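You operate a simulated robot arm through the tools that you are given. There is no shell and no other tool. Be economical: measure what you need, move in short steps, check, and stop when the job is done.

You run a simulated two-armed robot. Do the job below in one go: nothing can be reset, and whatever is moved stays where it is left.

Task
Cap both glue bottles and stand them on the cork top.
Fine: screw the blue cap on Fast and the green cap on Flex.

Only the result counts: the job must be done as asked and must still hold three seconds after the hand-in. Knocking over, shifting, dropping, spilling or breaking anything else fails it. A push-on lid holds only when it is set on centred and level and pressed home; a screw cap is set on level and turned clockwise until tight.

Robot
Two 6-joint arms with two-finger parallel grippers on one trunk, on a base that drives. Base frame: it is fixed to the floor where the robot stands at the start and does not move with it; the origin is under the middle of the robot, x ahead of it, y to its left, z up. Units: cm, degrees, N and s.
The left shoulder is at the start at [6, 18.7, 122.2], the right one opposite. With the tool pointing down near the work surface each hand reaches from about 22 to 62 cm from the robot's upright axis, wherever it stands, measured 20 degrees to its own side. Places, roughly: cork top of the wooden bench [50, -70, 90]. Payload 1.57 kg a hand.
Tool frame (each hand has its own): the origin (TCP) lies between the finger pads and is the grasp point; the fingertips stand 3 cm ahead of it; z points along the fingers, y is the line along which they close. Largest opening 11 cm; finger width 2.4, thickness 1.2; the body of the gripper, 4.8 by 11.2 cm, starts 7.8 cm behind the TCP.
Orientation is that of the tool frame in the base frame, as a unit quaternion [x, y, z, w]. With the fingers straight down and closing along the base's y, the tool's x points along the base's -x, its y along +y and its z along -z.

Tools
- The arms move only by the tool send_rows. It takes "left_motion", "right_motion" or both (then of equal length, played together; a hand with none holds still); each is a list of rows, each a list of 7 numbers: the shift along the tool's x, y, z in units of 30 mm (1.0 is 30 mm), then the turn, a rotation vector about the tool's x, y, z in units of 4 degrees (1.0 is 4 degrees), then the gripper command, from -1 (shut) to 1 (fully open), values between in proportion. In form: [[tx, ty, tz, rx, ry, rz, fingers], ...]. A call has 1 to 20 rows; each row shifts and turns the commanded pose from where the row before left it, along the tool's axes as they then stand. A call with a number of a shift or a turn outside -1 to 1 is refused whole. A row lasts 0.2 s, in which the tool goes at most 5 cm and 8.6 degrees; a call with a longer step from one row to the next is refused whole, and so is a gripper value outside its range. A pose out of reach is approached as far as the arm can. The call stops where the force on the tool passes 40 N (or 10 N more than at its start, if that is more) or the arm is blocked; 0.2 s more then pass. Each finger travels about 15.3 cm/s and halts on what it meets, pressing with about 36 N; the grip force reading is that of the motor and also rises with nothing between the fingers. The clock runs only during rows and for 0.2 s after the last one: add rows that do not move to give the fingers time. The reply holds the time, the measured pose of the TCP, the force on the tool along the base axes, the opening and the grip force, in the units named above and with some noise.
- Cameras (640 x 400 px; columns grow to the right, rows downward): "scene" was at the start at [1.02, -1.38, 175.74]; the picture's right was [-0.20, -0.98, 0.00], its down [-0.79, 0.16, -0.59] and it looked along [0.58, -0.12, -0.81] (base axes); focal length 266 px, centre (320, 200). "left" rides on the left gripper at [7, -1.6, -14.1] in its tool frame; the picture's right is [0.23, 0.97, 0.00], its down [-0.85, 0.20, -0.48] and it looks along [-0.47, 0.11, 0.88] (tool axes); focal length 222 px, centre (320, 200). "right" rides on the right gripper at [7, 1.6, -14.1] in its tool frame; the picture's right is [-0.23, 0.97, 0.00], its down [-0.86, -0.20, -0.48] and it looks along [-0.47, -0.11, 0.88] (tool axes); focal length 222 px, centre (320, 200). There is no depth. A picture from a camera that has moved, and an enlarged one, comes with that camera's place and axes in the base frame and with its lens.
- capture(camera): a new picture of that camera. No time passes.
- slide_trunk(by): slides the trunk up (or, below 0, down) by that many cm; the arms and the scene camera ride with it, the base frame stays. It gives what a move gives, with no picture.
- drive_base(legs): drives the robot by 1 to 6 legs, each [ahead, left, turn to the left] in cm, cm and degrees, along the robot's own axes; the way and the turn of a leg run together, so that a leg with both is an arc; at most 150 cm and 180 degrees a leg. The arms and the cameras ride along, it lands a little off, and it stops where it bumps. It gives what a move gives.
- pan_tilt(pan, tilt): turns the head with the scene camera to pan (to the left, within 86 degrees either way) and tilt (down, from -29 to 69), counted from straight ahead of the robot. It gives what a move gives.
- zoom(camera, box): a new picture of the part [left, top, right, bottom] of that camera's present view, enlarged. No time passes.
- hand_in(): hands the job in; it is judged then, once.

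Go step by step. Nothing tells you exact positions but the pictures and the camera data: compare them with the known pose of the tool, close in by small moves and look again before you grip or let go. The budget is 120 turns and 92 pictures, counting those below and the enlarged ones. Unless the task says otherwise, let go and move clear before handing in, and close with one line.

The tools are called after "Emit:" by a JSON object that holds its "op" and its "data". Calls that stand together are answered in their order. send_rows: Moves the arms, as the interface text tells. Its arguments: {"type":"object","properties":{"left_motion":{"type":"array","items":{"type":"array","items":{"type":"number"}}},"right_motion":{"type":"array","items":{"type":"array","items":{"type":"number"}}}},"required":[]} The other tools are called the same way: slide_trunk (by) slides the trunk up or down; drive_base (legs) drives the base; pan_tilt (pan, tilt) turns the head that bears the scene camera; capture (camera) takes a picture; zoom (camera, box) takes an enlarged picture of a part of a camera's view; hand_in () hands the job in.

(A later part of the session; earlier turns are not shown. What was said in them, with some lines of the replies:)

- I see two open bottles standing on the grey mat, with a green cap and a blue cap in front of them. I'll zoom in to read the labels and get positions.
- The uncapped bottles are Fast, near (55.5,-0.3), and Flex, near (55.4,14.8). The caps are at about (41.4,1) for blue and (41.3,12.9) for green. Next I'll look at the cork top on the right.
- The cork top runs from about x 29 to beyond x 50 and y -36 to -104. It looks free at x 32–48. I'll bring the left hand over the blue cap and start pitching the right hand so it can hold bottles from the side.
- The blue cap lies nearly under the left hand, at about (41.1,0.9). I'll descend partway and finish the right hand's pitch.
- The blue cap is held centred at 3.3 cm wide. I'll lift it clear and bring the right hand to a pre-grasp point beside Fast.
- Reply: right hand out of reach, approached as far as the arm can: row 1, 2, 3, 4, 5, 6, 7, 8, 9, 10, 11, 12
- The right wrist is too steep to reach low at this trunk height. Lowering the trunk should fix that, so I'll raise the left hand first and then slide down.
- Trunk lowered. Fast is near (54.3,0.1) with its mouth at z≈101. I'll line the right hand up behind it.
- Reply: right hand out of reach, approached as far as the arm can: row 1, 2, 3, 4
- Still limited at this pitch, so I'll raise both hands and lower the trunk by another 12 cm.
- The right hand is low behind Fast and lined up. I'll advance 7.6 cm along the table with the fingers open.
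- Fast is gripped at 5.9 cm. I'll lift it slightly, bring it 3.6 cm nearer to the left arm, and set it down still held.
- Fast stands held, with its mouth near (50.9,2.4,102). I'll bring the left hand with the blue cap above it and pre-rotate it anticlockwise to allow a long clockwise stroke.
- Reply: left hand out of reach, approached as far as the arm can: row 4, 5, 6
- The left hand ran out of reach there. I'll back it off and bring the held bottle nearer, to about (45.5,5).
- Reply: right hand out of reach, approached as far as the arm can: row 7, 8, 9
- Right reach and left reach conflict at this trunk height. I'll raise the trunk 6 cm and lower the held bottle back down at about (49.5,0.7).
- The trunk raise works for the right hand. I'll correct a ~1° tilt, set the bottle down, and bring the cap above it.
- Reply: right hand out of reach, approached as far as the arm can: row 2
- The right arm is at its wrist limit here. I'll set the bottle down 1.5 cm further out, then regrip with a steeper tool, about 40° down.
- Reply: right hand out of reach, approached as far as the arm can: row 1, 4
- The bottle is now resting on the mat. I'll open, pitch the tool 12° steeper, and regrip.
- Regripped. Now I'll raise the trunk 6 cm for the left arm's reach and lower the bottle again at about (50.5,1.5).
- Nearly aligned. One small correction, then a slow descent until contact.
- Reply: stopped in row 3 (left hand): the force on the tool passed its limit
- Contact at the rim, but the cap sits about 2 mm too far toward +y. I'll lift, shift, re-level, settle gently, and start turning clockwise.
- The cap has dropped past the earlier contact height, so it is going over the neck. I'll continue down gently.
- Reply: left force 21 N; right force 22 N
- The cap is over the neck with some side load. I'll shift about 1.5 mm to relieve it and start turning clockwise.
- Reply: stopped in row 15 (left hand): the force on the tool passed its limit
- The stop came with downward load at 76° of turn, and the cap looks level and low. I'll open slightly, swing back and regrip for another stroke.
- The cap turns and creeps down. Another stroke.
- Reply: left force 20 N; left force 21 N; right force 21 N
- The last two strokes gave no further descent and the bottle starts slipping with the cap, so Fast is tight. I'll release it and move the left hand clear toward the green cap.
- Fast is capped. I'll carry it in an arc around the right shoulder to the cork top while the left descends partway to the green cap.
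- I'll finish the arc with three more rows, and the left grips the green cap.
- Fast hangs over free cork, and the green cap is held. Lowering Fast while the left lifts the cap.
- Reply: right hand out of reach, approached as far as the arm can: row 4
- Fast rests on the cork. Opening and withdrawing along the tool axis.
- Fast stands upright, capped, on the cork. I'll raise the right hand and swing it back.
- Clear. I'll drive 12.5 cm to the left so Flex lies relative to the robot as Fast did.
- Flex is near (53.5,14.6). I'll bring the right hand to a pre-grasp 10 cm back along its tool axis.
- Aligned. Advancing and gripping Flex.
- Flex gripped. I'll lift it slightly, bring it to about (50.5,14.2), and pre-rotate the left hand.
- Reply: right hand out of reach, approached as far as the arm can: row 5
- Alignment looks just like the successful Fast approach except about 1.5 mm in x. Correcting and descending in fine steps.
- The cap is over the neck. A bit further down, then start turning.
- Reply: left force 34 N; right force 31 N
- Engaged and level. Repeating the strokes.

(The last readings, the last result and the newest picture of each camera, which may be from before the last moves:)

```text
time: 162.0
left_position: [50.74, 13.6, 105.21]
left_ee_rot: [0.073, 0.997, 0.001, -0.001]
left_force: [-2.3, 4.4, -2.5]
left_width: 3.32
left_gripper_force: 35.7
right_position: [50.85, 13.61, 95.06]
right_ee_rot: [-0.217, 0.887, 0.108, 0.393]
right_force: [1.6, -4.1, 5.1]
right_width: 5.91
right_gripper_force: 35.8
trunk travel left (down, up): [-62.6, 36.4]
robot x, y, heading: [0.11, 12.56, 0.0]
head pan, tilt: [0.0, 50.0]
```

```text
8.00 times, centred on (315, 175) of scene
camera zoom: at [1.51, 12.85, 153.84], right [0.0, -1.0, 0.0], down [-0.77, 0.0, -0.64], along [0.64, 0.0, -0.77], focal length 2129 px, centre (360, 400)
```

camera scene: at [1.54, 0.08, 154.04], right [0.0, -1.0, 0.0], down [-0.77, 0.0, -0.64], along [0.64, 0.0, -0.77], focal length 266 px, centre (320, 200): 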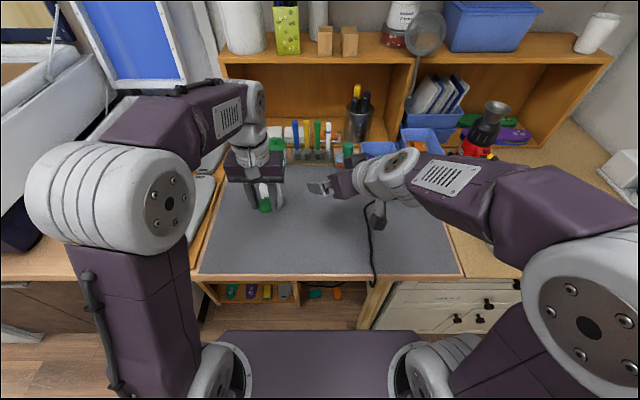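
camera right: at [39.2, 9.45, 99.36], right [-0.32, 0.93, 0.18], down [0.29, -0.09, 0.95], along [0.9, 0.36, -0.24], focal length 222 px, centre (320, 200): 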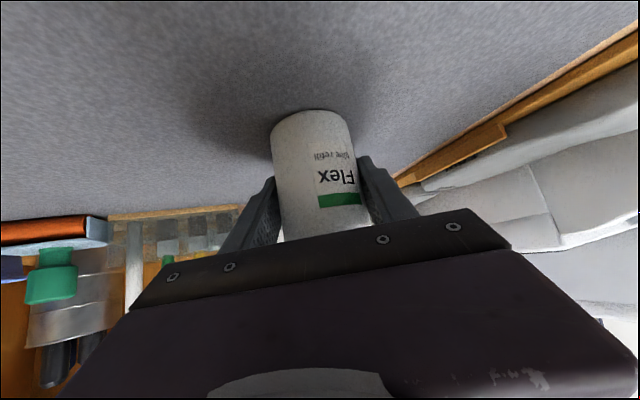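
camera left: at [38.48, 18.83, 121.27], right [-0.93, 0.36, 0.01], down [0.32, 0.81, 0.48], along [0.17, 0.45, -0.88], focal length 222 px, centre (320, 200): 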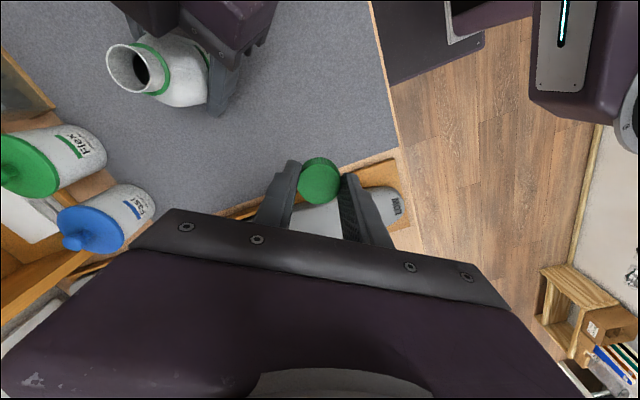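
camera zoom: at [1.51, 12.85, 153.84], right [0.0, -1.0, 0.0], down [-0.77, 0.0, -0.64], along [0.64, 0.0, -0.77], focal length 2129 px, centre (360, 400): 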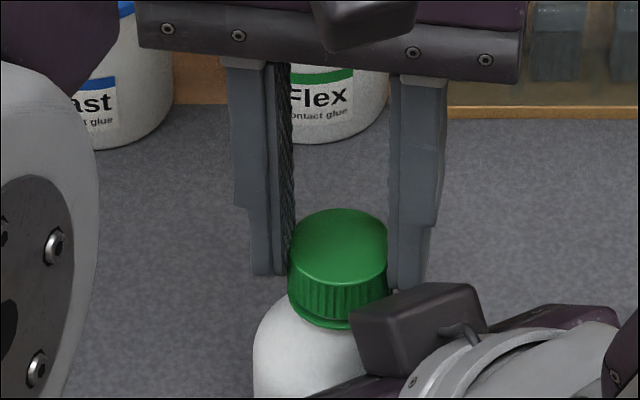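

Emit:
{"op": "send_rows", "data": {"left_motion": [[0, 0, 0, 0, 0, 0, -0.16], [0, 0, 0, 0, 0, 0, -0.16], [0, 0, 0.01, 0, 0, -1, -0.16], [0, 0, 0, 0, 0, -1, -0.16], [0, 0, 0, 0, 0, -1, -0.16], [0, 0, 0, 0, 0, -1, -0.16], [0, 0, 0, 0, 0, -1, -0.16], [0, 0, 0, 0, 0, -1, -0.16], [0, 0, 0, 0, 0, -1, -0.16], [0, 0, 0, 0, 0, -1, -0.16], [0, 0, 0, 0, 0, -1, -0.16], [0, 0, 0, 0, 0, -1, -0.16], [0, 0, 0, 0, 0, -1, -0.16], [0, 0, 0, 0, 0, -1, -0.16], [0, 0, 0, 0, 0, -1, -0.16], [0, 0, 0, 0, 0, -1, -0.16], [0, 0, 0, 0, 0, -1, -0.16], [0, 0, 0, 0, 0, -1, -0.16], [0, 0, 0, 0, 0, -1, -0.16], [0, 0, 0, 0, 0, 0, -0.16]]}}

Emit:
{"op": "send_rows", "data": {"left_motion": [[0, 0, 0, 0, 0, 0, -0.4], [0, 0, 0, 0, 0, 0, -1], [0, 0, 0, 0, 0, 0, -1], [0, 0, 0.001, 0, 0, 1, -1], [0, 0, 0.001, 0, 0, 1, -1], [0, 0, 0.001, 0, 0, 1, -1], [0, 0, 0.001, 0, 0, 1, -1], [0, 0, 0.001, 0, 0, 1, -1], [0, 0, 0.001, 0, 0, 1, -1], [0, 0, 0.001, 0, 0, 1, -1], [0, 0, 0.001, 0, 0, 1, -1], [0, 0, 0.001, 0, 0, 1, -1], [0, 0, 0.001, 0, 0, 1, -1], [0, 0, 0.001, 0, 0, 1, -1], [0, 0, 0.001, 0, 0, 1, -1], [0, 0, 0.001, 0, 0, 1, -1], [0, 0, 0.001, 0, 0, 1, -1], [0, 0, 0.001, 0, 0, 1, -1], [0, 0, 0.001, 0, 0, 1, -1], [0, 0, 0.001, 0, 0, 1, -1]]}}

Emit:
{"op": "send_rows", "data": {"left_motion": [[0, 0, 0, 0, 0, 0, -0.16], [0, 0, 0, 0, 0, 0, -0.16], [0, 0, 0.01, 0, 0, -1, -0.16], [0, 0, 0, 0, 0, -1, -0.16], [0, 0, 0, 0, 0, -1, -0.16], [0, 0, 0, 0, 0, -1, -0.16], [0, 0, 0, 0, 0, -1, -0.16], [0, 0, 0, 0, 0, -1, -0.16], [0, 0, 0, 0, 0, -1, -0.16], [0, 0, 0, 0, 0, -1, -0.16], [0, 0, 0, 0, 0, -1, -0.16], [0, 0, 0, 0, 0, -1, -0.16], [0, 0, 0, 0, 0, -1, -0.16], [0, 0, 0, 0, 0, -1, -0.16], [0, 0, 0, 0, 0, -1, -0.16], [0, 0, 0, 0, 0, -1, -0.16], [0, 0, 0, 0, 0, -1, -0.16], [0, 0, 0, 0, 0, -1, -0.16], [0, 0, 0, 0, 0, -1, -0.16], [0, 0, 0, 0, 0, 0, -0.16]]}}

Emit:
{"op": "send_rows", "data": {"left_motion": [[0, 0, 0, 0, 0, 0, -0.4], [0, 0, 0, 0, 0, 0, -1], [0, 0, 0, 0, 0, 0, -1], [0, 0, 0.001, 0, 0, 1, -1], [0, 0, 0.001, 0, 0, 1, -1], [0, 0, 0.001, 0, 0, 1, -1], [0, 0, 0.001, 0, 0, 1, -1], [0, 0, 0.001, 0, 0, 1, -1], [0, 0, 0.001, 0, 0, 1, -1], [0, 0, 0.001, 0, 0, 1, -1], [0, 0, 0.001, 0, 0, 1, -1], [0, 0, 0.001, 0, 0, 1, -1], [0, 0, 0.001, 0, 0, 1, -1], [0, 0, 0.001, 0, 0, 1, -1], [0, 0, 0.001, 0, 0, 1, -1], [0, 0, 0.001, 0, 0, 1, -1], [0, 0, 0.001, 0, 0, 1, -1], [0, 0, 0.001, 0, 0, 1, -1], [0, 0, 0.001, 0, 0, 1, -1], [0, 0, 0.001, 0, 0, 1, -1]]}}

Emit:
{"op": "zoom", "data": {"camera": "scene", "box": [275, 150, 355, 200]}}

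Emit:
{"op": "capture", "data": {"camera": "right"}}

```text
time: 166.2
left_position: [50.73, 13.42, 105.0]
left_ee_rot: [-0.498, 0.867, 0.0, 0.0]
left_force: [-0.2, -0.5, -0.2]
left_width: 4.62
left_gripper_force: 0.1
right_position: [50.76, 13.61, 94.91]
right_ee_rot: [-0.218, 0.887, 0.108, 0.392]
right_force: [-0.2, 1.3, 2.6]
right_width: 5.93
right_gripper_force: 35.4
trunk travel left (down, up): [-62.6, 36.4]
robot x, y, heading: [0.09, 12.49, 0.2]
head pan, tilt: [0.0, 50.0]
```

```text
time: 170.4
left_position: [50.84, 13.42, 105.07]
left_ee_rot: [0.074, 0.997, 0.0, 0.0]
left_force: [1.4, -1.1, -0.6]
left_width: 3.33
left_gripper_force: 36.0
right_position: [50.84, 13.49, 95.05]
right_ee_rot: [-0.219, 0.887, 0.108, 0.393]
right_force: [-0.5, -0.5, 4.5]
right_width: 5.9
right_gripper_force: 35.9
trunk travel left (down, up): [-62.6, 36.4]
robot x, y, heading: [0.05, 12.99, 0.1]
head pan, tilt: [0.0, 50.0]
```

```text
time: 174.6
left_position: [50.85, 13.34, 104.93]
left_ee_rot: [-0.496, 0.868, 0.0, -0.001]
left_force: [-0.3, -0.9, -0.1]
left_width: 4.62
left_gripper_force: 0.1
right_position: [50.93, 13.62, 95.01]
right_ee_rot: [-0.217, 0.887, 0.108, 0.393]
right_force: [0.9, -0.2, 4.4]
right_width: 5.9
right_gripper_force: 35.7
trunk travel left (down, up): [-62.6, 36.4]
robot x, y, heading: [-0.05, 12.66, 0.0]
head pan, tilt: [0.0, 50.0]
```

```text
time: 178.8
left_position: [50.8, 13.46, 105.04]
left_ee_rot: [0.075, 0.997, 0.0, -0.001]
left_force: [1.2, -2.1, -0.1]
left_width: 3.29
left_gripper_force: 35.7
right_position: [50.78, 13.37, 94.99]
right_ee_rot: [-0.217, 0.887, 0.107, 0.392]
right_force: [0.3, 0.6, 3.9]
right_width: 5.9
right_gripper_force: 35.7
trunk travel left (down, up): [-62.6, 36.4]
robot x, y, heading: [0.15, 12.54, 0.1]
head pan, tilt: [0.0, 50.0]
```

```text
8.00 times, centred on (315, 175) of scene
camera zoom: at [1.52, 12.8, 153.84], right [0.0, -1.0, 0.0], down [-0.77, 0.0, -0.64], along [0.64, 0.0, -0.77], focal length 2129 px, centre (360, 400)
```

zoom: 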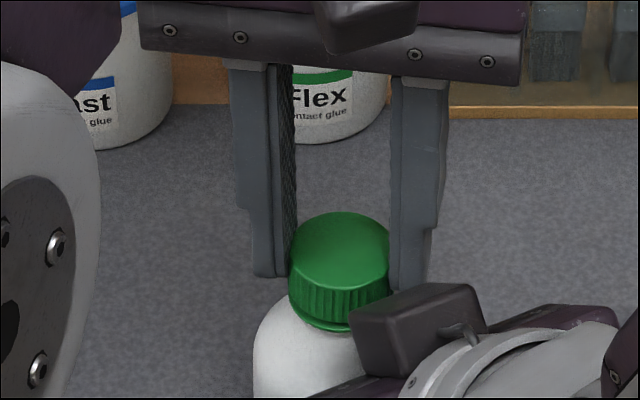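

```text
17 pictures are left
camera right: at [36.61, 7.9, 99.3], right [-0.32, 0.93, 0.19], down [0.29, -0.09, 0.95], along [0.9, 0.36, -0.24], focal length 222 px, centre (320, 200)
```

right: 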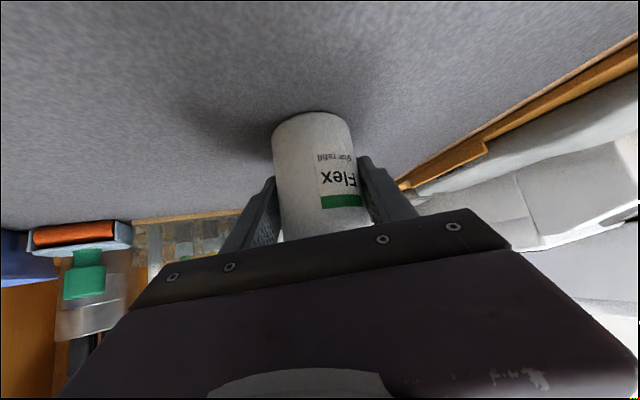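

The cap is still coming down and shows no tightening force yet. Two more strokes.

Emit:
{"op": "send_rows", "data": {"left_motion": [[0, 0, 0, 0, 0, 0, -0.16], [0, 0, 0, 0, 0, 0, -0.16], [0, 0, 0.01, 0, 0, -1, -0.16], [0, 0, 0, 0, 0, -1, -0.16], [0, 0, 0, 0, 0, -1, -0.16], [0, 0, 0, 0, 0, -1, -0.16], [0, 0, 0, 0, 0, -1, -0.16], [0, 0, 0, 0, 0, -1, -0.16], [0, 0, 0, 0, 0, -1, -0.16], [0, 0, 0, 0, 0, -1, -0.16], [0, 0, 0, 0, 0, -1, -0.16], [0, 0, 0, 0, 0, -1, -0.16], [0, 0, 0, 0, 0, -1, -0.16], [0, 0, 0, 0, 0, -1, -0.16], [0, 0, 0, 0, 0, -1, -0.16], [0, 0, 0, 0, 0, -1, -0.16], [0, 0, 0, 0, 0, -1, -0.16], [0, 0, 0, 0, 0, -1, -0.16], [0, 0, 0, 0, 0, -1, -0.16], [0, 0, 0, 0, 0, -1, -0.16]]}}

Emit:
{"op": "send_rows", "data": {"left_motion": [[0, 0, 0, 0, 0, 0, -0.4], [0, 0, 0, 0, 0, 0, -1], [0, 0, 0, 0, 0, 0, -1], [0, 0, 0.001, 0, 0, 1, -1], [0, 0, 0.001, 0, 0, 1, -1], [0, 0, 0.001, 0, 0, 1, -1], [0, 0, 0.001, 0, 0, 1, -1], [0, 0, 0.001, 0, 0, 1, -1], [0, 0, 0.001, 0, 0, 1, -1], [0, 0, 0.001, 0, 0, 1, -1], [0, 0, 0.001, 0, 0, 1, -1], [0, 0, 0.001, 0, 0, 1, -1], [0, 0, 0.001, 0, 0, 1, -1], [0, 0, 0.001, 0, 0, 1, -1], [0, 0, 0.001, 0, 0, 1, -1], [0, 0, 0.001, 0, 0, 1, -1], [0, 0, 0.001, 0, 0, 1, -1], [0, 0, 0.001, 0, 0, 1, -1], [0, 0, 0.001, 0, 0, 1, -1], [0, 0, 0.001, 0, 0, 1, -1]]}}

Emit:
{"op": "send_rows", "data": {"left_motion": [[0, 0, 0, 0, 0, 0, -0.16], [0, 0, 0, 0, 0, 0, -0.16], [0, 0, 0.01, 0, 0, -1, -0.16], [0, 0, 0, 0, 0, -1, -0.16], [0, 0, 0, 0, 0, -1, -0.16], [0, 0, 0, 0, 0, -1, -0.16], [0, 0, 0, 0, 0, -1, -0.16], [0, 0, 0, 0, 0, -1, -0.16], [0, 0, 0, 0, 0, -1, -0.16], [0, 0, 0, 0, 0, -1, -0.16], [0, 0, 0, 0, 0, -1, -0.16], [0, 0, 0, 0, 0, -1, -0.16], [0, 0, 0, 0, 0, -1, -0.16], [0, 0, 0, 0, 0, -1, -0.16], [0, 0, 0, 0, 0, -1, -0.16], [0, 0, 0, 0, 0, -1, -0.16], [0, 0, 0, 0, 0, -1, -0.16], [0, 0, 0, 0, 0, -1, -0.16], [0, 0, 0, 0, 0, -1, -0.16], [0, 0, 0, 0, 0, 0, -0.16]]}}

Emit:
{"op": "send_rows", "data": {"left_motion": [[0, 0, 0, 0, 0, 0, -0.4], [0, 0, 0, 0, 0, 0, -1], [0, 0, 0, 0, 0, 0, -1], [0, 0, 0.001, 0, 0, 1, -1], [0, 0, 0.001, 0, 0, 1, -1], [0, 0, 0.001, 0, 0, 1, -1], [0, 0, 0.001, 0, 0, 1, -1], [0, 0, 0.001, 0, 0, 1, -1], [0, 0, 0.001, 0, 0, 1, -1], [0, 0, 0.001, 0, 0, 1, -1], [0, 0, 0.001, 0, 0, 1, -1], [0, 0, 0.001, 0, 0, 1, -1], [0, 0, 0.001, 0, 0, 1, -1], [0, 0, 0.001, 0, 0, 1, -1], [0, 0, 0.001, 0, 0, 1, -1], [0, 0, 0.001, 0, 0, 1, -1], [0, 0, 0.001, 0, 0, 1, -1], [0, 0, 0.001, 0, 0, 1, -1], [0, 0, 0.001, 0, 0, 1, -1], [0, 0, 0.001, 0, 0, 1, -1]]}}

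Emit:
{"op": "zoom", "data": {"camera": "scene", "box": [275, 150, 355, 200]}}

Emit:
{"op": "capture", "data": {"camera": "right"}}

```text
time: 183.0
left_position: [50.76, 13.46, 105.05]
left_ee_rot: [-0.527, 0.85, 0.001, -0.001]
left_force: [0.9, 0.2, 0.1]
left_width: 4.62
left_gripper_force: 0.1
right_position: [50.72, 13.66, 94.83]
right_ee_rot: [-0.218, 0.887, 0.108, 0.392]
right_force: [-0.3, -0.7, 1.5]
right_width: 5.89
right_gripper_force: 36.7
trunk travel left (down, up): [-62.6, 36.4]
robot x, y, heading: [0.14, 12.72, 0.1]
head pan, tilt: [0.0, 50.0]
```

```text
time: 187.2
left_position: [50.85, 13.28, 104.95]
left_ee_rot: [0.039, 0.999, 0.0, -0.001]
left_force: [3.0, -8.1, -0.7]
left_width: 3.33
left_gripper_force: 36.3
right_position: [50.82, 13.58, 94.94]
right_ee_rot: [-0.218, 0.887, 0.108, 0.393]
right_force: [-3.6, 7.7, -2.4]
right_width: 5.8
right_gripper_force: 36.0
trunk travel left (down, up): [-62.6, 36.4]
robot x, y, heading: [0.1, 12.45, -0.2]
head pan, tilt: [0.0, 50.0]
```

```text
time: 191.4
left_position: [50.71, 13.38, 105.0]
left_ee_rot: [-0.527, 0.85, 0.001, -0.001]
left_force: [0.2, 0.5, -0.2]
left_width: 4.64
left_gripper_force: 0.1
right_position: [50.71, 13.73, 94.88]
right_ee_rot: [-0.217, 0.887, 0.107, 0.392]
right_force: [0.4, -0.9, -2.0]
right_width: 5.79
right_gripper_force: 35.6
trunk travel left (down, up): [-62.6, 36.4]
robot x, y, heading: [0.18, 13.01, -0.1]
head pan, tilt: [0.0, 50.0]
```

```text
time: 195.6
left_position: [50.71, 13.46, 105.0]
left_ee_rot: [0.039, 0.999, -0.001, -0.001]
left_force: [-1.4, -0.3, 2.7]
left_width: 3.34
left_gripper_force: 36.1
right_position: [50.76, 13.55, 94.96]
right_ee_rot: [-0.217, 0.888, 0.108, 0.391]
right_force: [2.1, 0.0, -2.5]
right_width: 5.79
right_gripper_force: 36.3
trunk travel left (down, up): [-62.6, 36.4]
robot x, y, heading: [-0.29, 12.74, -0.1]
head pan, tilt: [0.0, 50.0]
```

```text
8.00 times, centred on (315, 175) of scene
camera zoom: at [1.55, 12.85, 153.84], right [0.0, -1.0, 0.0], down [-0.77, 0.0, -0.64], along [0.64, 0.0, -0.77], focal length 2129 px, centre (360, 400)
```

zoom: 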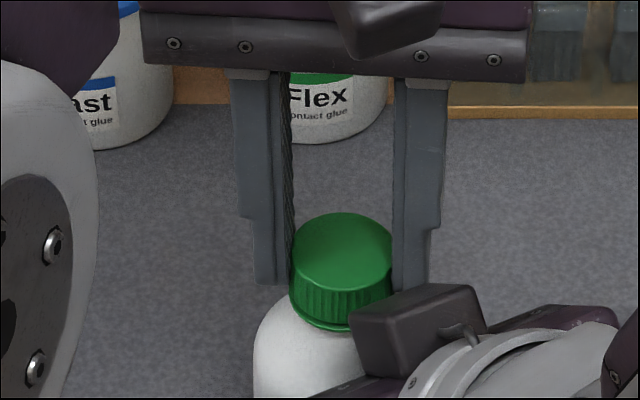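

```text
15 pictures are left
camera right: at [36.62, 7.93, 99.29], right [-0.32, 0.93, 0.19], down [0.29, -0.09, 0.95], along [0.9, 0.36, -0.24], focal length 222 px, centre (320, 200)
```

right: 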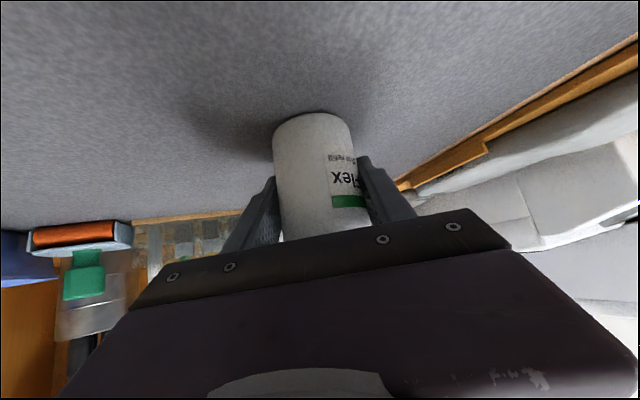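

Flex now also drags the bottle, a sign of tightness. One more confirming stroke, then release and retreat.

Emit:
{"op": "send_rows", "data": {"left_motion": [[0, 0, 0, 0, 0, 0, -0.16], [0, 0, 0, 0, 0, 0, -0.16], [0, 0, 0, 0, 0, -1, -0.16], [0, 0, 0, 0, 0, -1, -0.16], [0, 0, 0, 0, 0, -1, -0.16], [0, 0, 0, 0, 0, -1, -0.16], [0, 0, 0, 0, 0, -1, -0.16], [0, 0, 0, 0, 0, -1, -0.16], [0, 0, 0, 0, 0, -1, -0.16], [0, 0, 0, 0, 0, -1, -0.16], [0, 0, 0, 0, 0, -1, -0.16], [0, 0, 0, 0, 0, -1, -0.16], [0, 0, 0, 0, 0, -1, -0.16], [0, 0, 0, 0, 0, -1, -0.16], [0, 0, 0, 0, 0, -1, -0.16], [0, 0, 0, 0, 0, -1, -0.16], [0, 0, 0, 0, 0, -1, -0.16], [0, 0, 0, 0, 0, -1, -0.16], [0, 0, 0, 0, 0, -1, -0.16], [0, 0, 0, 0, 0, -1, -0.16]]}}

Emit:
{"op": "send_rows", "data": {"left_motion": [[0, 0, 0, 0, 0, 0, -0.4], [0, 0, 0, 0, 0, 0, -1], [0, 0, 0, 0, 0, 0, -1], [0, 0, 0, 0, 0, 1, -1], [0, 0, 0, 0, 0, 1, -1], [0, 0, 0, 0, 0, 1, -1], [0, 0, 0, 0, 0, 1, -1], [0, 0, 0, 0, 0, 1, -1], [0, 0, 0, 0, 0, 1, -1], [0, 0, 0, 0, 0, 1, -1], [0, 0, 0, 0, 0, 1, -1], [0, 0, 0, 0, 0, 1, -1], [0, 0, 0, 0, 0, 1, -1], [0, 0, 0, 0, 0, 1, -1], [0, 0, 0, 0, 0, 1, -1], [0, 0, 0, 0, 0, 1, -1], [0, 0, 0, 0, 0, 1, -1], [0, 0, 0, 0, 0, 1, -1], [0, 0, 0, 0, 0, 1, -1], [0, 0, 0, 0, 0, 1, -1]]}}

Emit:
{"op": "send_rows", "data": {"left_motion": [[0, 0, 0, 0, 0, 0, -0.1], [0, 0, 0, 0, 0, 0, -0.1], [0, 0, -0.5, 0, 0, 0, -0.1], [0, 0, -0.5, 0, 0, 0, -0.1], [0, 0, -0.5, 0, 0, 0, -0.1], [0.62, 0.76, -0.2, 0, 0, 0, 0.1], [0.62, 0.76, -0.2, 0, 0, 0, 0.1], [0.62, 0.76, -0.2, 0, 0, 0, 0.1], [0.62, 0.76, -0.2, 0, 0, 0, 0.1], [0.62, 0.5, -0.2, 0, 0, 0, 0.1], [0, 0, 0, 0, 0, 0, 0.1]]}}

Emit:
{"op": "zoom", "data": {"camera": "scene", "box": [275, 150, 355, 200]}}

Emit:
{"op": "capture", "data": {"camera": "right"}}

```text
time: 199.8
left_position: [50.88, 13.38, 105.13]
left_ee_rot: [-0.556, 0.831, 0.0, -0.002]
left_force: [-0.5, -0.2, -0.1]
left_width: 4.62
left_gripper_force: 0.1
right_position: [50.72, 13.52, 95.02]
right_ee_rot: [-0.217, 0.887, 0.107, 0.393]
right_force: [0.2, -0.3, -1.8]
right_width: 5.77
right_gripper_force: 35.9
trunk travel left (down, up): [-62.6, 36.4]
robot x, y, heading: [-0.13, 12.63, 0.1]
head pan, tilt: [0.0, 50.0]
```

```text
time: 204.0
left_position: [50.91, 13.42, 104.87]
left_ee_rot: [0.004, 1.0, -0.001, -0.001]
left_force: [-1.1, 0.1, -0.7]
left_width: 3.32
left_gripper_force: 35.6
right_position: [50.73, 13.65, 94.99]
right_ee_rot: [-0.218, 0.887, 0.108, 0.392]
right_force: [1.4, -0.6, -3.1]
right_width: 5.77
right_gripper_force: 35.6
trunk travel left (down, up): [-62.6, 36.4]
robot x, y, heading: [0.14, 12.88, 0.3]
head pan, tilt: [0.0, 50.0]
```

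```text
time: 206.4
left_position: [41.5, 24.09, 112.6]
left_ee_rot: [0.004, 1.0, 0.0, -0.001]
left_force: [0.9, 0.1, -0.1]
left_width: 6.06
left_gripper_force: 0.1
right_position: [50.76, 13.58, 95.02]
right_ee_rot: [-0.218, 0.887, 0.108, 0.393]
right_force: [-0.1, 0.1, -1.9]
right_width: 5.78
right_gripper_force: 35.9
trunk travel left (down, up): [-62.6, 36.4]
robot x, y, heading: [0.16, 12.89, -0.1]
head pan, tilt: [0.0, 50.0]
```

```text
8.00 times, centred on (315, 175) of scene
camera zoom: at [1.62, 12.81, 153.84], right [0.0, -1.0, 0.0], down [-0.77, 0.0, -0.64], along [0.64, 0.0, -0.77], focal length 2129 px, centre (360, 400)
```

zoom: 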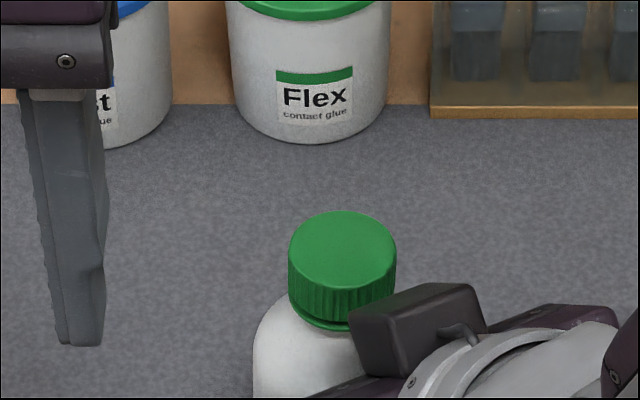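

```text
13 pictures are left
camera right: at [36.67, 7.91, 99.28], right [-0.32, 0.93, 0.19], down [0.29, -0.09, 0.95], along [0.9, 0.36, -0.24], focal length 222 px, centre (320, 200)
```

right: 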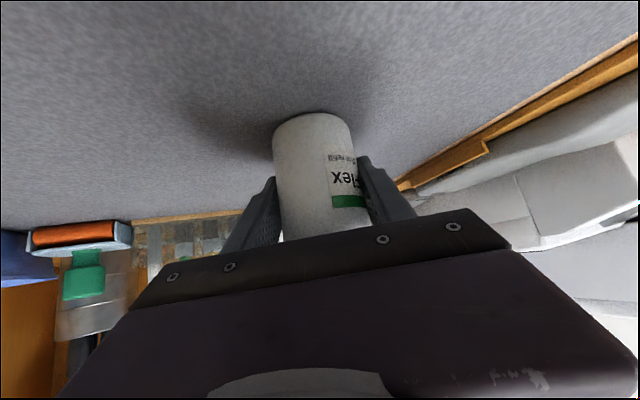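

Emit:
{"op": "zoom", "data": {"camera": "scene", "box": [306, 172, 330, 194]}}

```text
16.00 times, centred on (318, 183) of scene
camera zoom: at [1.62, 12.81, 153.84], right [0.0, -1.0, 0.0], down [-0.77, 0.0, -0.64], along [0.64, 0.0, -0.77], focal length 4258 px, centre (352, 472)
```

zoom: 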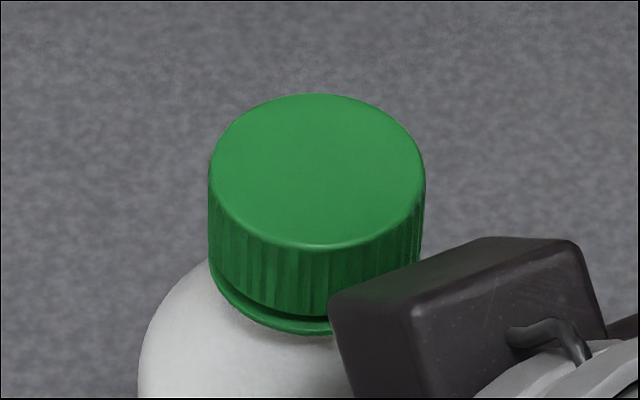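

To judge Flex's tightness I'll compare it with Fast's cap on the cork.

Emit:
{"op": "pan_tilt", "data": {"pan": -58, "tilt": 38}}

Emit:
{"op": "capture", "data": {"camera": "scene"}}

```text
time: 207.7
left_position: [41.63, 24.04, 112.72]
left_ee_rot: [0.003, 1.0, 0.0, -0.001]
left_force: [0.1, -0.4, -0.2]
left_width: 6.04
left_gripper_force: 0.2
right_position: [50.75, 13.59, 95.03]
right_ee_rot: [-0.218, 0.887, 0.108, 0.393]
right_force: [-0.6, -0.2, -2.4]
right_width: 5.78
right_gripper_force: 36.2
trunk travel left (down, up): [-62.6, 36.4]
robot x, y, heading: [-0.06, 12.86, 0.2]
head pan, tilt: [-58.0, 38.0]
```

```text
11 pictures are left
camera scene: at [-1.54, 5.52, 155.55], right [-0.85, -0.53, 0.0], down [-0.33, 0.52, -0.79], along [0.42, -0.67, -0.62], focal length 266 px, centre (320, 200)
```

scene: 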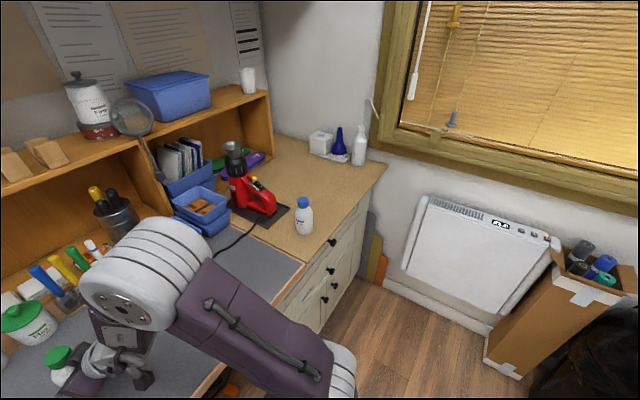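

Emit:
{"op": "zoom", "data": {"camera": "scene", "box": [292, 193, 316, 215]}}

Emit:
{"op": "zoom", "data": {"camera": "scene", "box": [40, 340, 88, 384]}}

```text
16.00 times, centred on (304, 204) of scene
camera zoom: at [-1.54, 5.52, 155.55], right [-0.85, -0.53, 0.0], down [-0.33, 0.52, -0.79], along [0.42, -0.67, -0.62], focal length 4258 px, centre (576, 136)
```

zoom: 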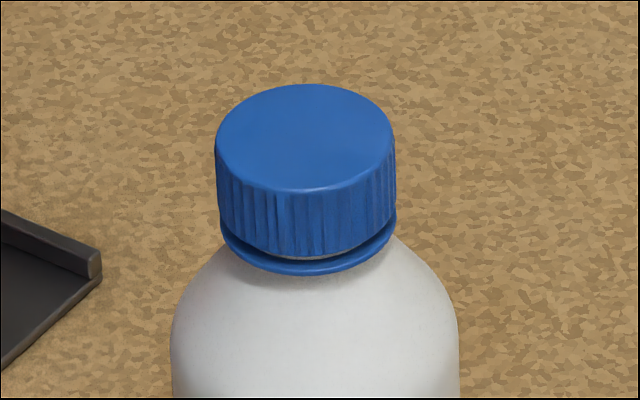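

```text
9.09 times, centred on (64, 362) of scene
camera zoom: at [-1.54, 5.52, 155.55], right [-0.85, -0.53, 0.0], down [-0.33, 0.52, -0.79], along [0.42, -0.67, -0.62], focal length 2419 px, centre (2647, -1273)
```

zoom: 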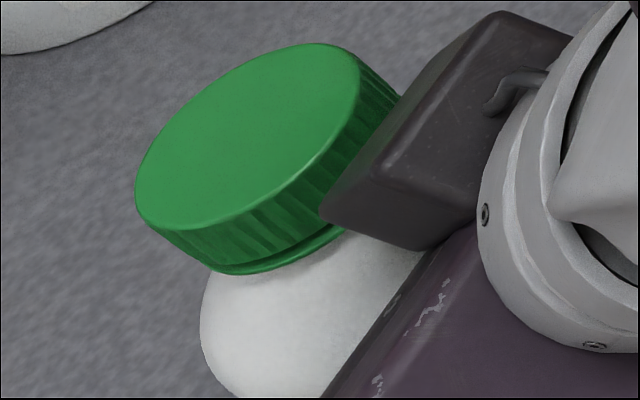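

Both caps sit the same way, with a thin even gap above the ring, so Flex is tight too. I'll lift Flex high and drive right.

Emit:
{"op": "send_rows", "data": {"right_motion": [[-0.2, 0, -0.18, 0, 0, 0, -1], [-0.55, 0, -0.5, 0, 0, 0, -1], [-0.55, 0, -0.5, 0, 0, 0, -1], [-0.55, 0, -0.5, 0, 0, 0, -1], [-0.55, 0, -0.5, 0, 0, 0, -1], [-0.55, 0, -0.5, 0, 0, 0, -1], [-0.52, 0, -0.47, 0, 0, 0, -1], [0, 0, 0, 0, 0, 0, -1]]}}

Emit:
{"op": "drive_base", "data": {"legs": [[0, -18.8, 0]]}}

```text
time: 209.5
left_position: [41.42, 24.03, 112.56]
left_ee_rot: [0.005, 1.0, 0.0, 0.0]
left_force: [-0.6, -0.3, -0.7]
left_width: 6.05
left_gripper_force: 0.0
right_position: [50.75, 13.35, 108.96]
right_ee_rot: [-0.218, 0.887, 0.108, 0.393]
right_force: [0.6, -0.5, -2.9]
right_width: 5.76
right_gripper_force: 36.0
trunk travel left (down, up): [-62.6, 36.4]
robot x, y, heading: [-0.43, 12.8, 0.1]
head pan, tilt: [-58.0, 38.0]
```

```text
time: 211.0
left_position: [41.38, 5.51, 112.67]
left_ee_rot: [0.001, 1.0, 0.0, 0.0]
left_force: [0.0, -0.6, 0.1]
left_width: 6.03
left_gripper_force: 0.1
right_position: [50.85, -5.07, 108.84]
right_ee_rot: [-0.22, 0.886, 0.109, 0.393]
right_force: [0.2, -1.0, -2.3]
right_width: 5.74
right_gripper_force: 36.0
trunk travel left (down, up): [-62.6, 36.4]
robot x, y, heading: [0.08, -6.12, 0.0]
head pan, tilt: [-58.0, 38.0]
```

Robot at y≈-5.9 without bumping. Raising another 3 cm and swinging toward the cork.

Emit:
{"op": "send_rows", "data": {"right_motion": [[-0.372, 0, -0.335, 0, 0, 0, -1], [-0.372, 0, -0.335, 0, 0, 0, -1], [0.0725, -0.99, -0.0805, 0.65, 0, 0.585, -1], [0.0725, -0.99, -0.0805, 0.65, 0, 0.585, -1], [0.0725, -0.99, -0.0805, 0.65, 0, 0.585, -1], [0.0725, -0.99, -0.0805, 0.65, 0, 0.585, -1], [0.0725, -0.99, -0.0805, 0.65, 0, 0.585, -1], [0.0725, -0.99, -0.0805, 0.65, 0, 0.585, -1], [0.0725, -0.99, -0.0805, 0.65, 0, 0.585, -1], [0.0725, -0.99, -0.0805, 0.65, 0, 0.585, -1], [0.0725, -0.99, -0.0805, 0.65, 0, 0.585, -1], [0.0725, -0.99, -0.0805, 0.65, 0, 0.585, -1], [0.0725, -0.99, -0.0805, 0.65, 0, 0.585, -1], [0.0725, -0.99, -0.0805, 0.65, 0, 0.585, -1], [0.0725, -0.99, -0.0805, 0.65, 0, 0.585, -1], [0.0725, -0.99, -0.0805, 0.65, 0, 0.585, -1], [0.0725, -0.99, -0.0805, 0.65, 0, 0.585, -1], [0.0725, -0.99, -0.0805, 0.65, 0, 0.585, -1], [0.0725, -0.99, -0.0805, 0.65, 0, 0.585, -1], [0.0725, -0.99, -0.0805, 0.65, 0, 0.585, -1]]}}

Emit:
{"op": "send_rows", "data": {"right_motion": [[0.0725, -0.99, -0.0805, 0.65, 0, 0.585, -1], [0.0725, -0.99, -0.0805, 0.65, 0, 0.585, -1], [0.0725, -0.99, -0.0805, 0.65, 0, 0.585, -1], [0, 0, 0, 0, 0, 0, -1]]}}

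Emit:
{"op": "capture", "data": {"camera": "scene"}}

Emit:
{"op": "capture", "data": {"camera": "right"}}

```text
time: 215.2
left_position: [41.52, 5.59, 112.66]
left_ee_rot: [0.0, 1.0, 0.0, 0.0]
left_force: [0.2, 0.5, -0.1]
left_width: 6.06
left_gripper_force: 0.0
right_position: [44.0, -55.85, 111.12]
right_ee_rot: [0.274, 0.875, -0.114, 0.382]
right_force: [0.7, -0.6, -2.2]
right_width: 5.8
right_gripper_force: 35.8
trunk travel left (down, up): [-62.6, 36.4]
robot x, y, heading: [-0.1, -6.14, 1.0]
head pan, tilt: [-58.0, 38.0]
```

```text
time: 216.2
left_position: [41.55, 5.61, 112.69]
left_ee_rot: [0.001, 1.0, -0.001, -0.001]
left_force: [0.6, 0.1, -0.7]
left_width: 6.04
left_gripper_force: 0.0
right_position: [38.14, -62.33, 110.87]
right_ee_rot: [0.352, 0.847, -0.15, 0.369]
right_force: [0.0, -0.1, -2.4]
right_width: 5.77
right_gripper_force: 36.0
trunk travel left (down, up): [-62.6, 36.4]
robot x, y, heading: [0.14, -6.31, 0.3]
head pan, tilt: [-58.0, 38.0]
```

```text
8 pictures are left
camera scene: at [-1.42, -13.28, 155.55], right [-0.84, -0.54, 0.0], down [-0.33, 0.52, -0.79], along [0.42, -0.67, -0.62], focal length 266 px, centre (320, 200)
```

scene: 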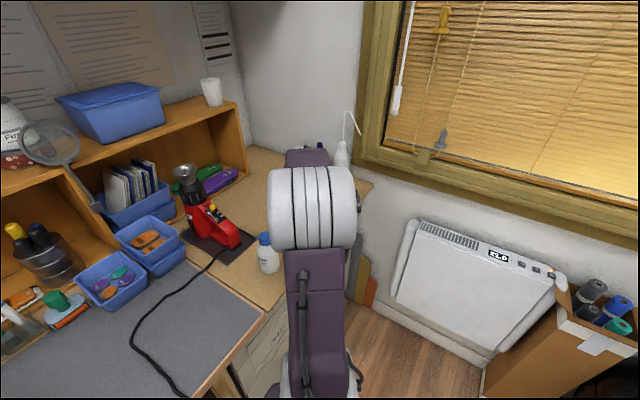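

```text
7 pictures are left
camera right: at [28.46, -50.39, 115.5], right [0.8, 0.58, 0.17], down [0.02, -0.31, 0.95], along [0.6, -0.75, -0.26], focal length 222 px, centre (320, 200)
```

right: 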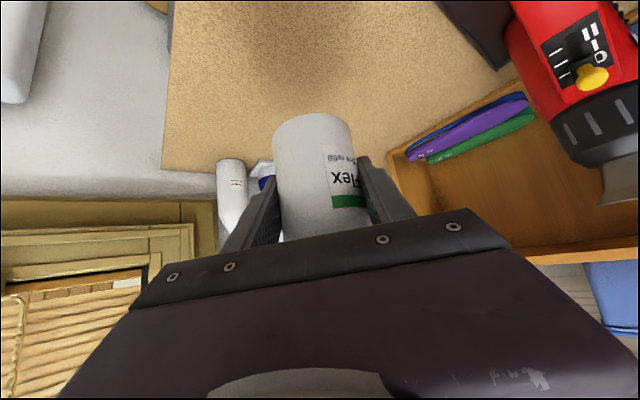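

Flex is over clear cork at (38.1,-62.3) and Fast still stands. Lowering.

Emit:
{"op": "send_rows", "data": {"right_motion": [[0.47, 0, 0.424, 0, 0, 0, -1], [0.47, 0, 0.424, 0, 0, 0, -1], [0.47, 0, 0.424, 0, 0, 0, -1], [0.47, 0, 0.424, 0, 0, 0, -1], [0.47, 0, 0.424, 0, 0, 0, -1], [0.47, 0, 0.424, 0, 0, 0, -1], [0.47, 0, 0.424, 0, 0, 0, -1], [0.4, 0, 0.36, 0, 0, 0, -1], [0, 0, 0, 0, 0, 0, -1]]}}

Emit:
{"op": "capture", "data": {"camera": "right"}}

```text
time: 218.2
left_position: [41.53, 5.56, 112.65]
left_ee_rot: [0.001, 1.0, 0.0, -0.001]
left_force: [0.2, 0.4, 0.4]
left_width: 6.07
left_gripper_force: 0.1
right_position: [37.83, -61.97, 96.11]
right_ee_rot: [0.352, 0.847, -0.15, 0.369]
right_force: [0.2, -0.7, -2.6]
right_width: 5.78
right_gripper_force: 36.1
trunk travel left (down, up): [-62.6, 36.4]
robot x, y, heading: [-0.37, -5.93, 0.7]
head pan, tilt: [-58.0, 38.0]
```

```text
6 pictures are left
camera right: at [28.21, -49.99, 100.73], right [0.8, 0.58, 0.17], down [0.02, -0.31, 0.95], along [0.6, -0.75, -0.26], focal length 222 px, centre (320, 200)
```

right: 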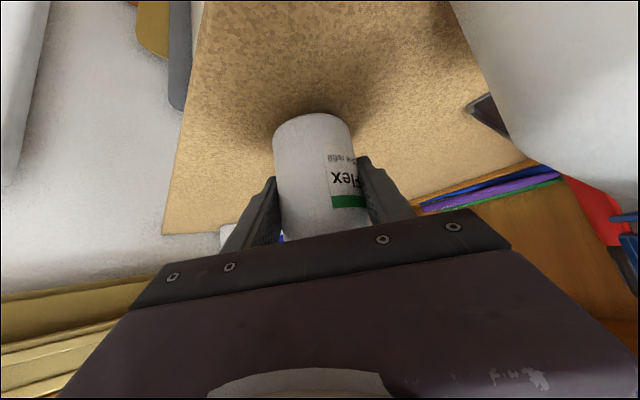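

Emit:
{"op": "send_rows", "data": {"right_motion": [[0.05, 0, 0.045, 0, 0, 0, -1], [0.05, 0, 0.045, 0, 0, 0, -1], [0.05, 0, 0.045, 0, 0, 0, -1], [0.05, 0, 0.045, 0, 0, 0, -1], [0.025, 0, 0.022, 0, 0, 0, -1], [0.025, 0, 0.022, 0, 0, 0, -1], [0, 0, 0, 0, 0, 0, -1]]}}

```text
time: 219.8
left_position: [41.54, 5.54, 112.51]
left_ee_rot: [0.001, 1.0, 0.001, -0.001]
left_force: [0.0, -1.0, -0.8]
left_width: 6.09
left_gripper_force: 0.2
right_position: [37.72, -61.89, 95.19]
right_ee_rot: [0.352, 0.847, -0.15, 0.369]
right_force: [-1.4, 0.0, -2.3]
right_width: 5.79
right_gripper_force: 36.3
trunk travel left (down, up): [-62.6, 36.4]
robot x, y, heading: [0.19, -5.68, 0.5]
head pan, tilt: [-58.0, 38.0]
```

Emit:
{"op": "send_rows", "data": {"right_motion": [[0.015, 0, 0.014, 0, 0, 0, -1], [0.015, 0, 0.014, 0, 0, 0, -1], [0.015, 0, 0.014, 0, 0, 0, -1], [0.015, 0, 0.014, 0, 0, 0, -1], [0, 0, 0, 0, 0, 0, -1]]}}

```text
time: 221.0
left_position: [41.63, 5.58, 112.56]
left_ee_rot: [0.001, 1.0, 0.0, -0.001]
left_force: [-1.3, -0.8, 0.6]
left_width: 6.03
left_gripper_force: 0.0
right_position: [37.8, -62.12, 94.9]
right_ee_rot: [0.352, 0.847, -0.15, 0.37]
right_force: [1.0, 0.3, -1.2]
right_width: 5.81
right_gripper_force: 35.7
trunk travel left (down, up): [-62.6, 36.4]
robot x, y, heading: [0.03, -5.95, 0.4]
head pan, tilt: [-58.0, 38.0]
```

Emit:
{"op": "send_rows", "data": {"right_motion": [[0.02, 0, 0.018, 0, 0, 0, -1], [0.01, 0, 0.009, 0, 0, 0, -1], [0, 0, 0, 0, 0, 0, -1]]}}

```text
time: 221.8
left_position: [41.37, 5.65, 112.55]
left_ee_rot: [0.0, 1.0, -0.002, -0.001]
left_force: [-0.6, 1.2, -0.6]
left_width: 6.06
left_gripper_force: 0.0
right_position: [37.76, -61.97, 94.94]
right_ee_rot: [0.351, 0.847, -0.149, 0.37]
right_force: [0.0, -3.7, 9.8]
right_width: 5.77
right_gripper_force: 35.8
trunk travel left (down, up): [-62.6, 36.4]
robot x, y, heading: [-0.04, -5.63, 0.5]
head pan, tilt: [-58.0, 38.0]
```

Resting on the cork. Opening moderately and withdrawing back and up.

Emit:
{"op": "send_rows", "data": {"right_motion": [[0, 0, 0, 0, 0, 0, -0.1], [0, 0, 0, 0, 0, 0, 0.2], [0, 0, 0, 0, 0, 0, 0.45], [0, 0, -0.3, 0, 0, 0, 0.45], [0, 0, -0.4, 0, 0, 0, 0.45], [-0.2, 0, -0.5, 0, 0, 0, 0.45], [-0.4, 0, -0.5, 0, 0, 0, 0.45], [-0.55, 0, -0.5, 0, 0, 0, 0.45], [-0.55, 0, -0.5, 0, 0, 0, 0.45], [-0.55, 0, -0.5, 0, 0, 0, 0.45], [-0.55, 0, -0.5, 0, 0, 0, 0.45]]}}

Emit:
{"op": "capture", "data": {"camera": "right"}}

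```text
time: 224.2
left_position: [41.44, 5.55, 112.53]
left_ee_rot: [0.001, 1.0, 0.0, -0.001]
left_force: [0.2, -0.2, 0.5]
left_width: 6.04
left_gripper_force: 0.0
right_position: [36.21, -60.05, 107.36]
right_ee_rot: [0.35, 0.847, -0.148, 0.371]
right_force: [-0.1, -0.5, -0.2]
right_width: 7.99
right_gripper_force: 0.0
right hand out of reach, approached as far as the arm can: row 10, 11
trunk travel left (down, up): [-62.6, 36.4]
robot x, y, heading: [-0.02, -6.23, 0.3]
head pan, tilt: [-58.0, 38.0]
```

```text
5 pictures are left
camera right: at [26.6, -48.23, 111.91], right [0.8, 0.58, 0.18], down [0.02, -0.31, 0.95], along [0.61, -0.75, -0.26], focal length 222 px, centre (320, 200)
```

right: 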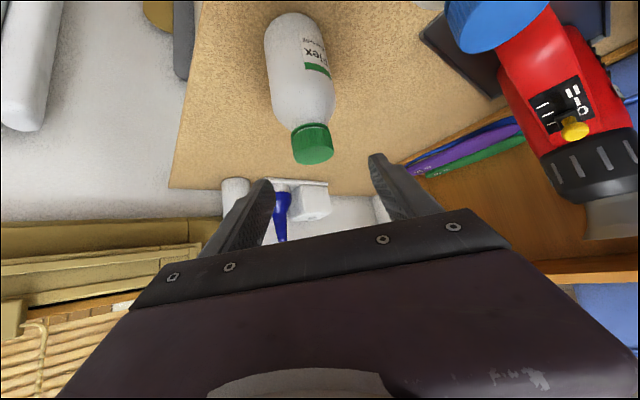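

Flex stands capped on the cork. I'll raise the trunk to clear everything and take a last look.

Emit:
{"op": "slide_trunk", "data": {"by": 12}}

Emit:
{"op": "pan_tilt", "data": {"pan": -62, "tilt": 50}}

Emit:
{"op": "capture", "data": {"camera": "scene"}}

Emit:
{"op": "capture", "data": {"camera": "right"}}

```text
time: 225.7
left_position: [41.45, 5.51, 124.62]
left_ee_rot: [0.001, 1.0, 0.0, -0.001]
left_force: [0.4, 0.4, -0.3]
left_width: 6.06
left_gripper_force: 0.0
right_position: [36.22, -60.17, 119.26]
right_ee_rot: [0.351, 0.847, -0.148, 0.371]
right_force: [-0.6, 0.8, 0.5]
right_width: 8.01
right_gripper_force: 0.0
trunk travel left (down, up): [-74.6, 24.4]
robot x, y, heading: [0.15, -6.15, 0.5]
head pan, tilt: [-58.0, 38.0]
```

```text
time: 226.5
left_position: [41.49, 5.65, 124.62]
left_ee_rot: [0.001, 1.0, 0.0, 0.0]
left_force: [0.6, 0.1, -0.3]
left_width: 6.02
left_gripper_force: 0.1
right_position: [36.25, -60.05, 119.35]
right_ee_rot: [0.351, 0.848, -0.147, 0.37]
right_force: [-0.2, -0.9, 0.1]
right_width: 7.99
right_gripper_force: 0.1
trunk travel left (down, up): [-74.6, 24.4]
robot x, y, heading: [-0.09, -5.89, 0.7]
head pan, tilt: [-62.0, 50.0]
```

```text
4 pictures are left
camera scene: at [-2.43, -12.74, 165.84], right [-0.88, -0.48, 0.0], down [-0.36, 0.67, -0.64], along [0.31, -0.57, -0.77], focal length 266 px, centre (320, 200)
```

scene: 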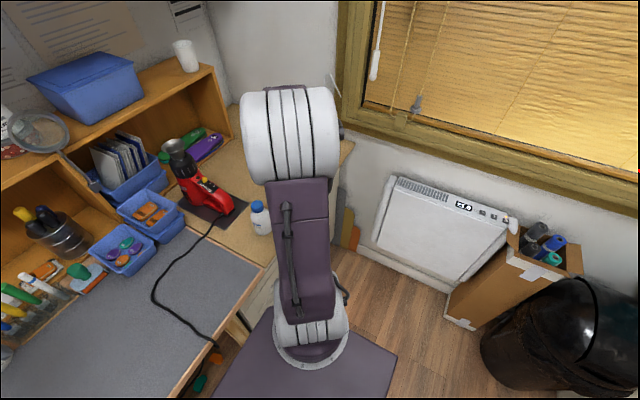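

```text
3 pictures are left
camera right: at [26.62, -48.25, 123.87], right [0.79, 0.58, 0.18], down [0.02, -0.31, 0.95], along [0.61, -0.75, -0.26], focal length 222 px, centre (320, 200)
```

right: 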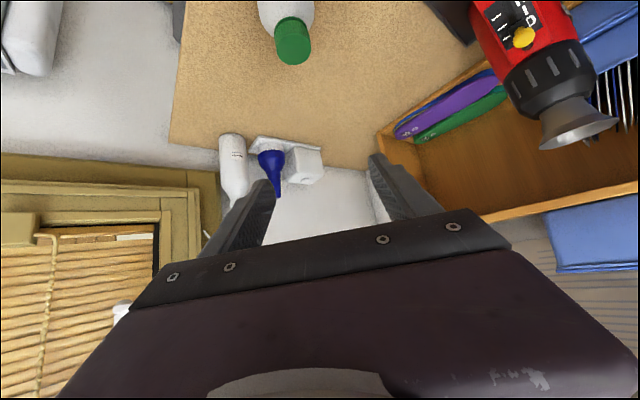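

Both bottles stand upright and capped on the cork, blue on Fast and green on Flex, and both hands are clear. Handing in.

Emit:
{"op": "hand_in", "data": {}}

```text
The job is handed in.
```

Both glue bottles are capped and standing upright on the cork top: blue cap on Fast, green cap on Flex. I turned each cap clockwise until it stopped coming down. The last pictures showed nothing else disturbed.
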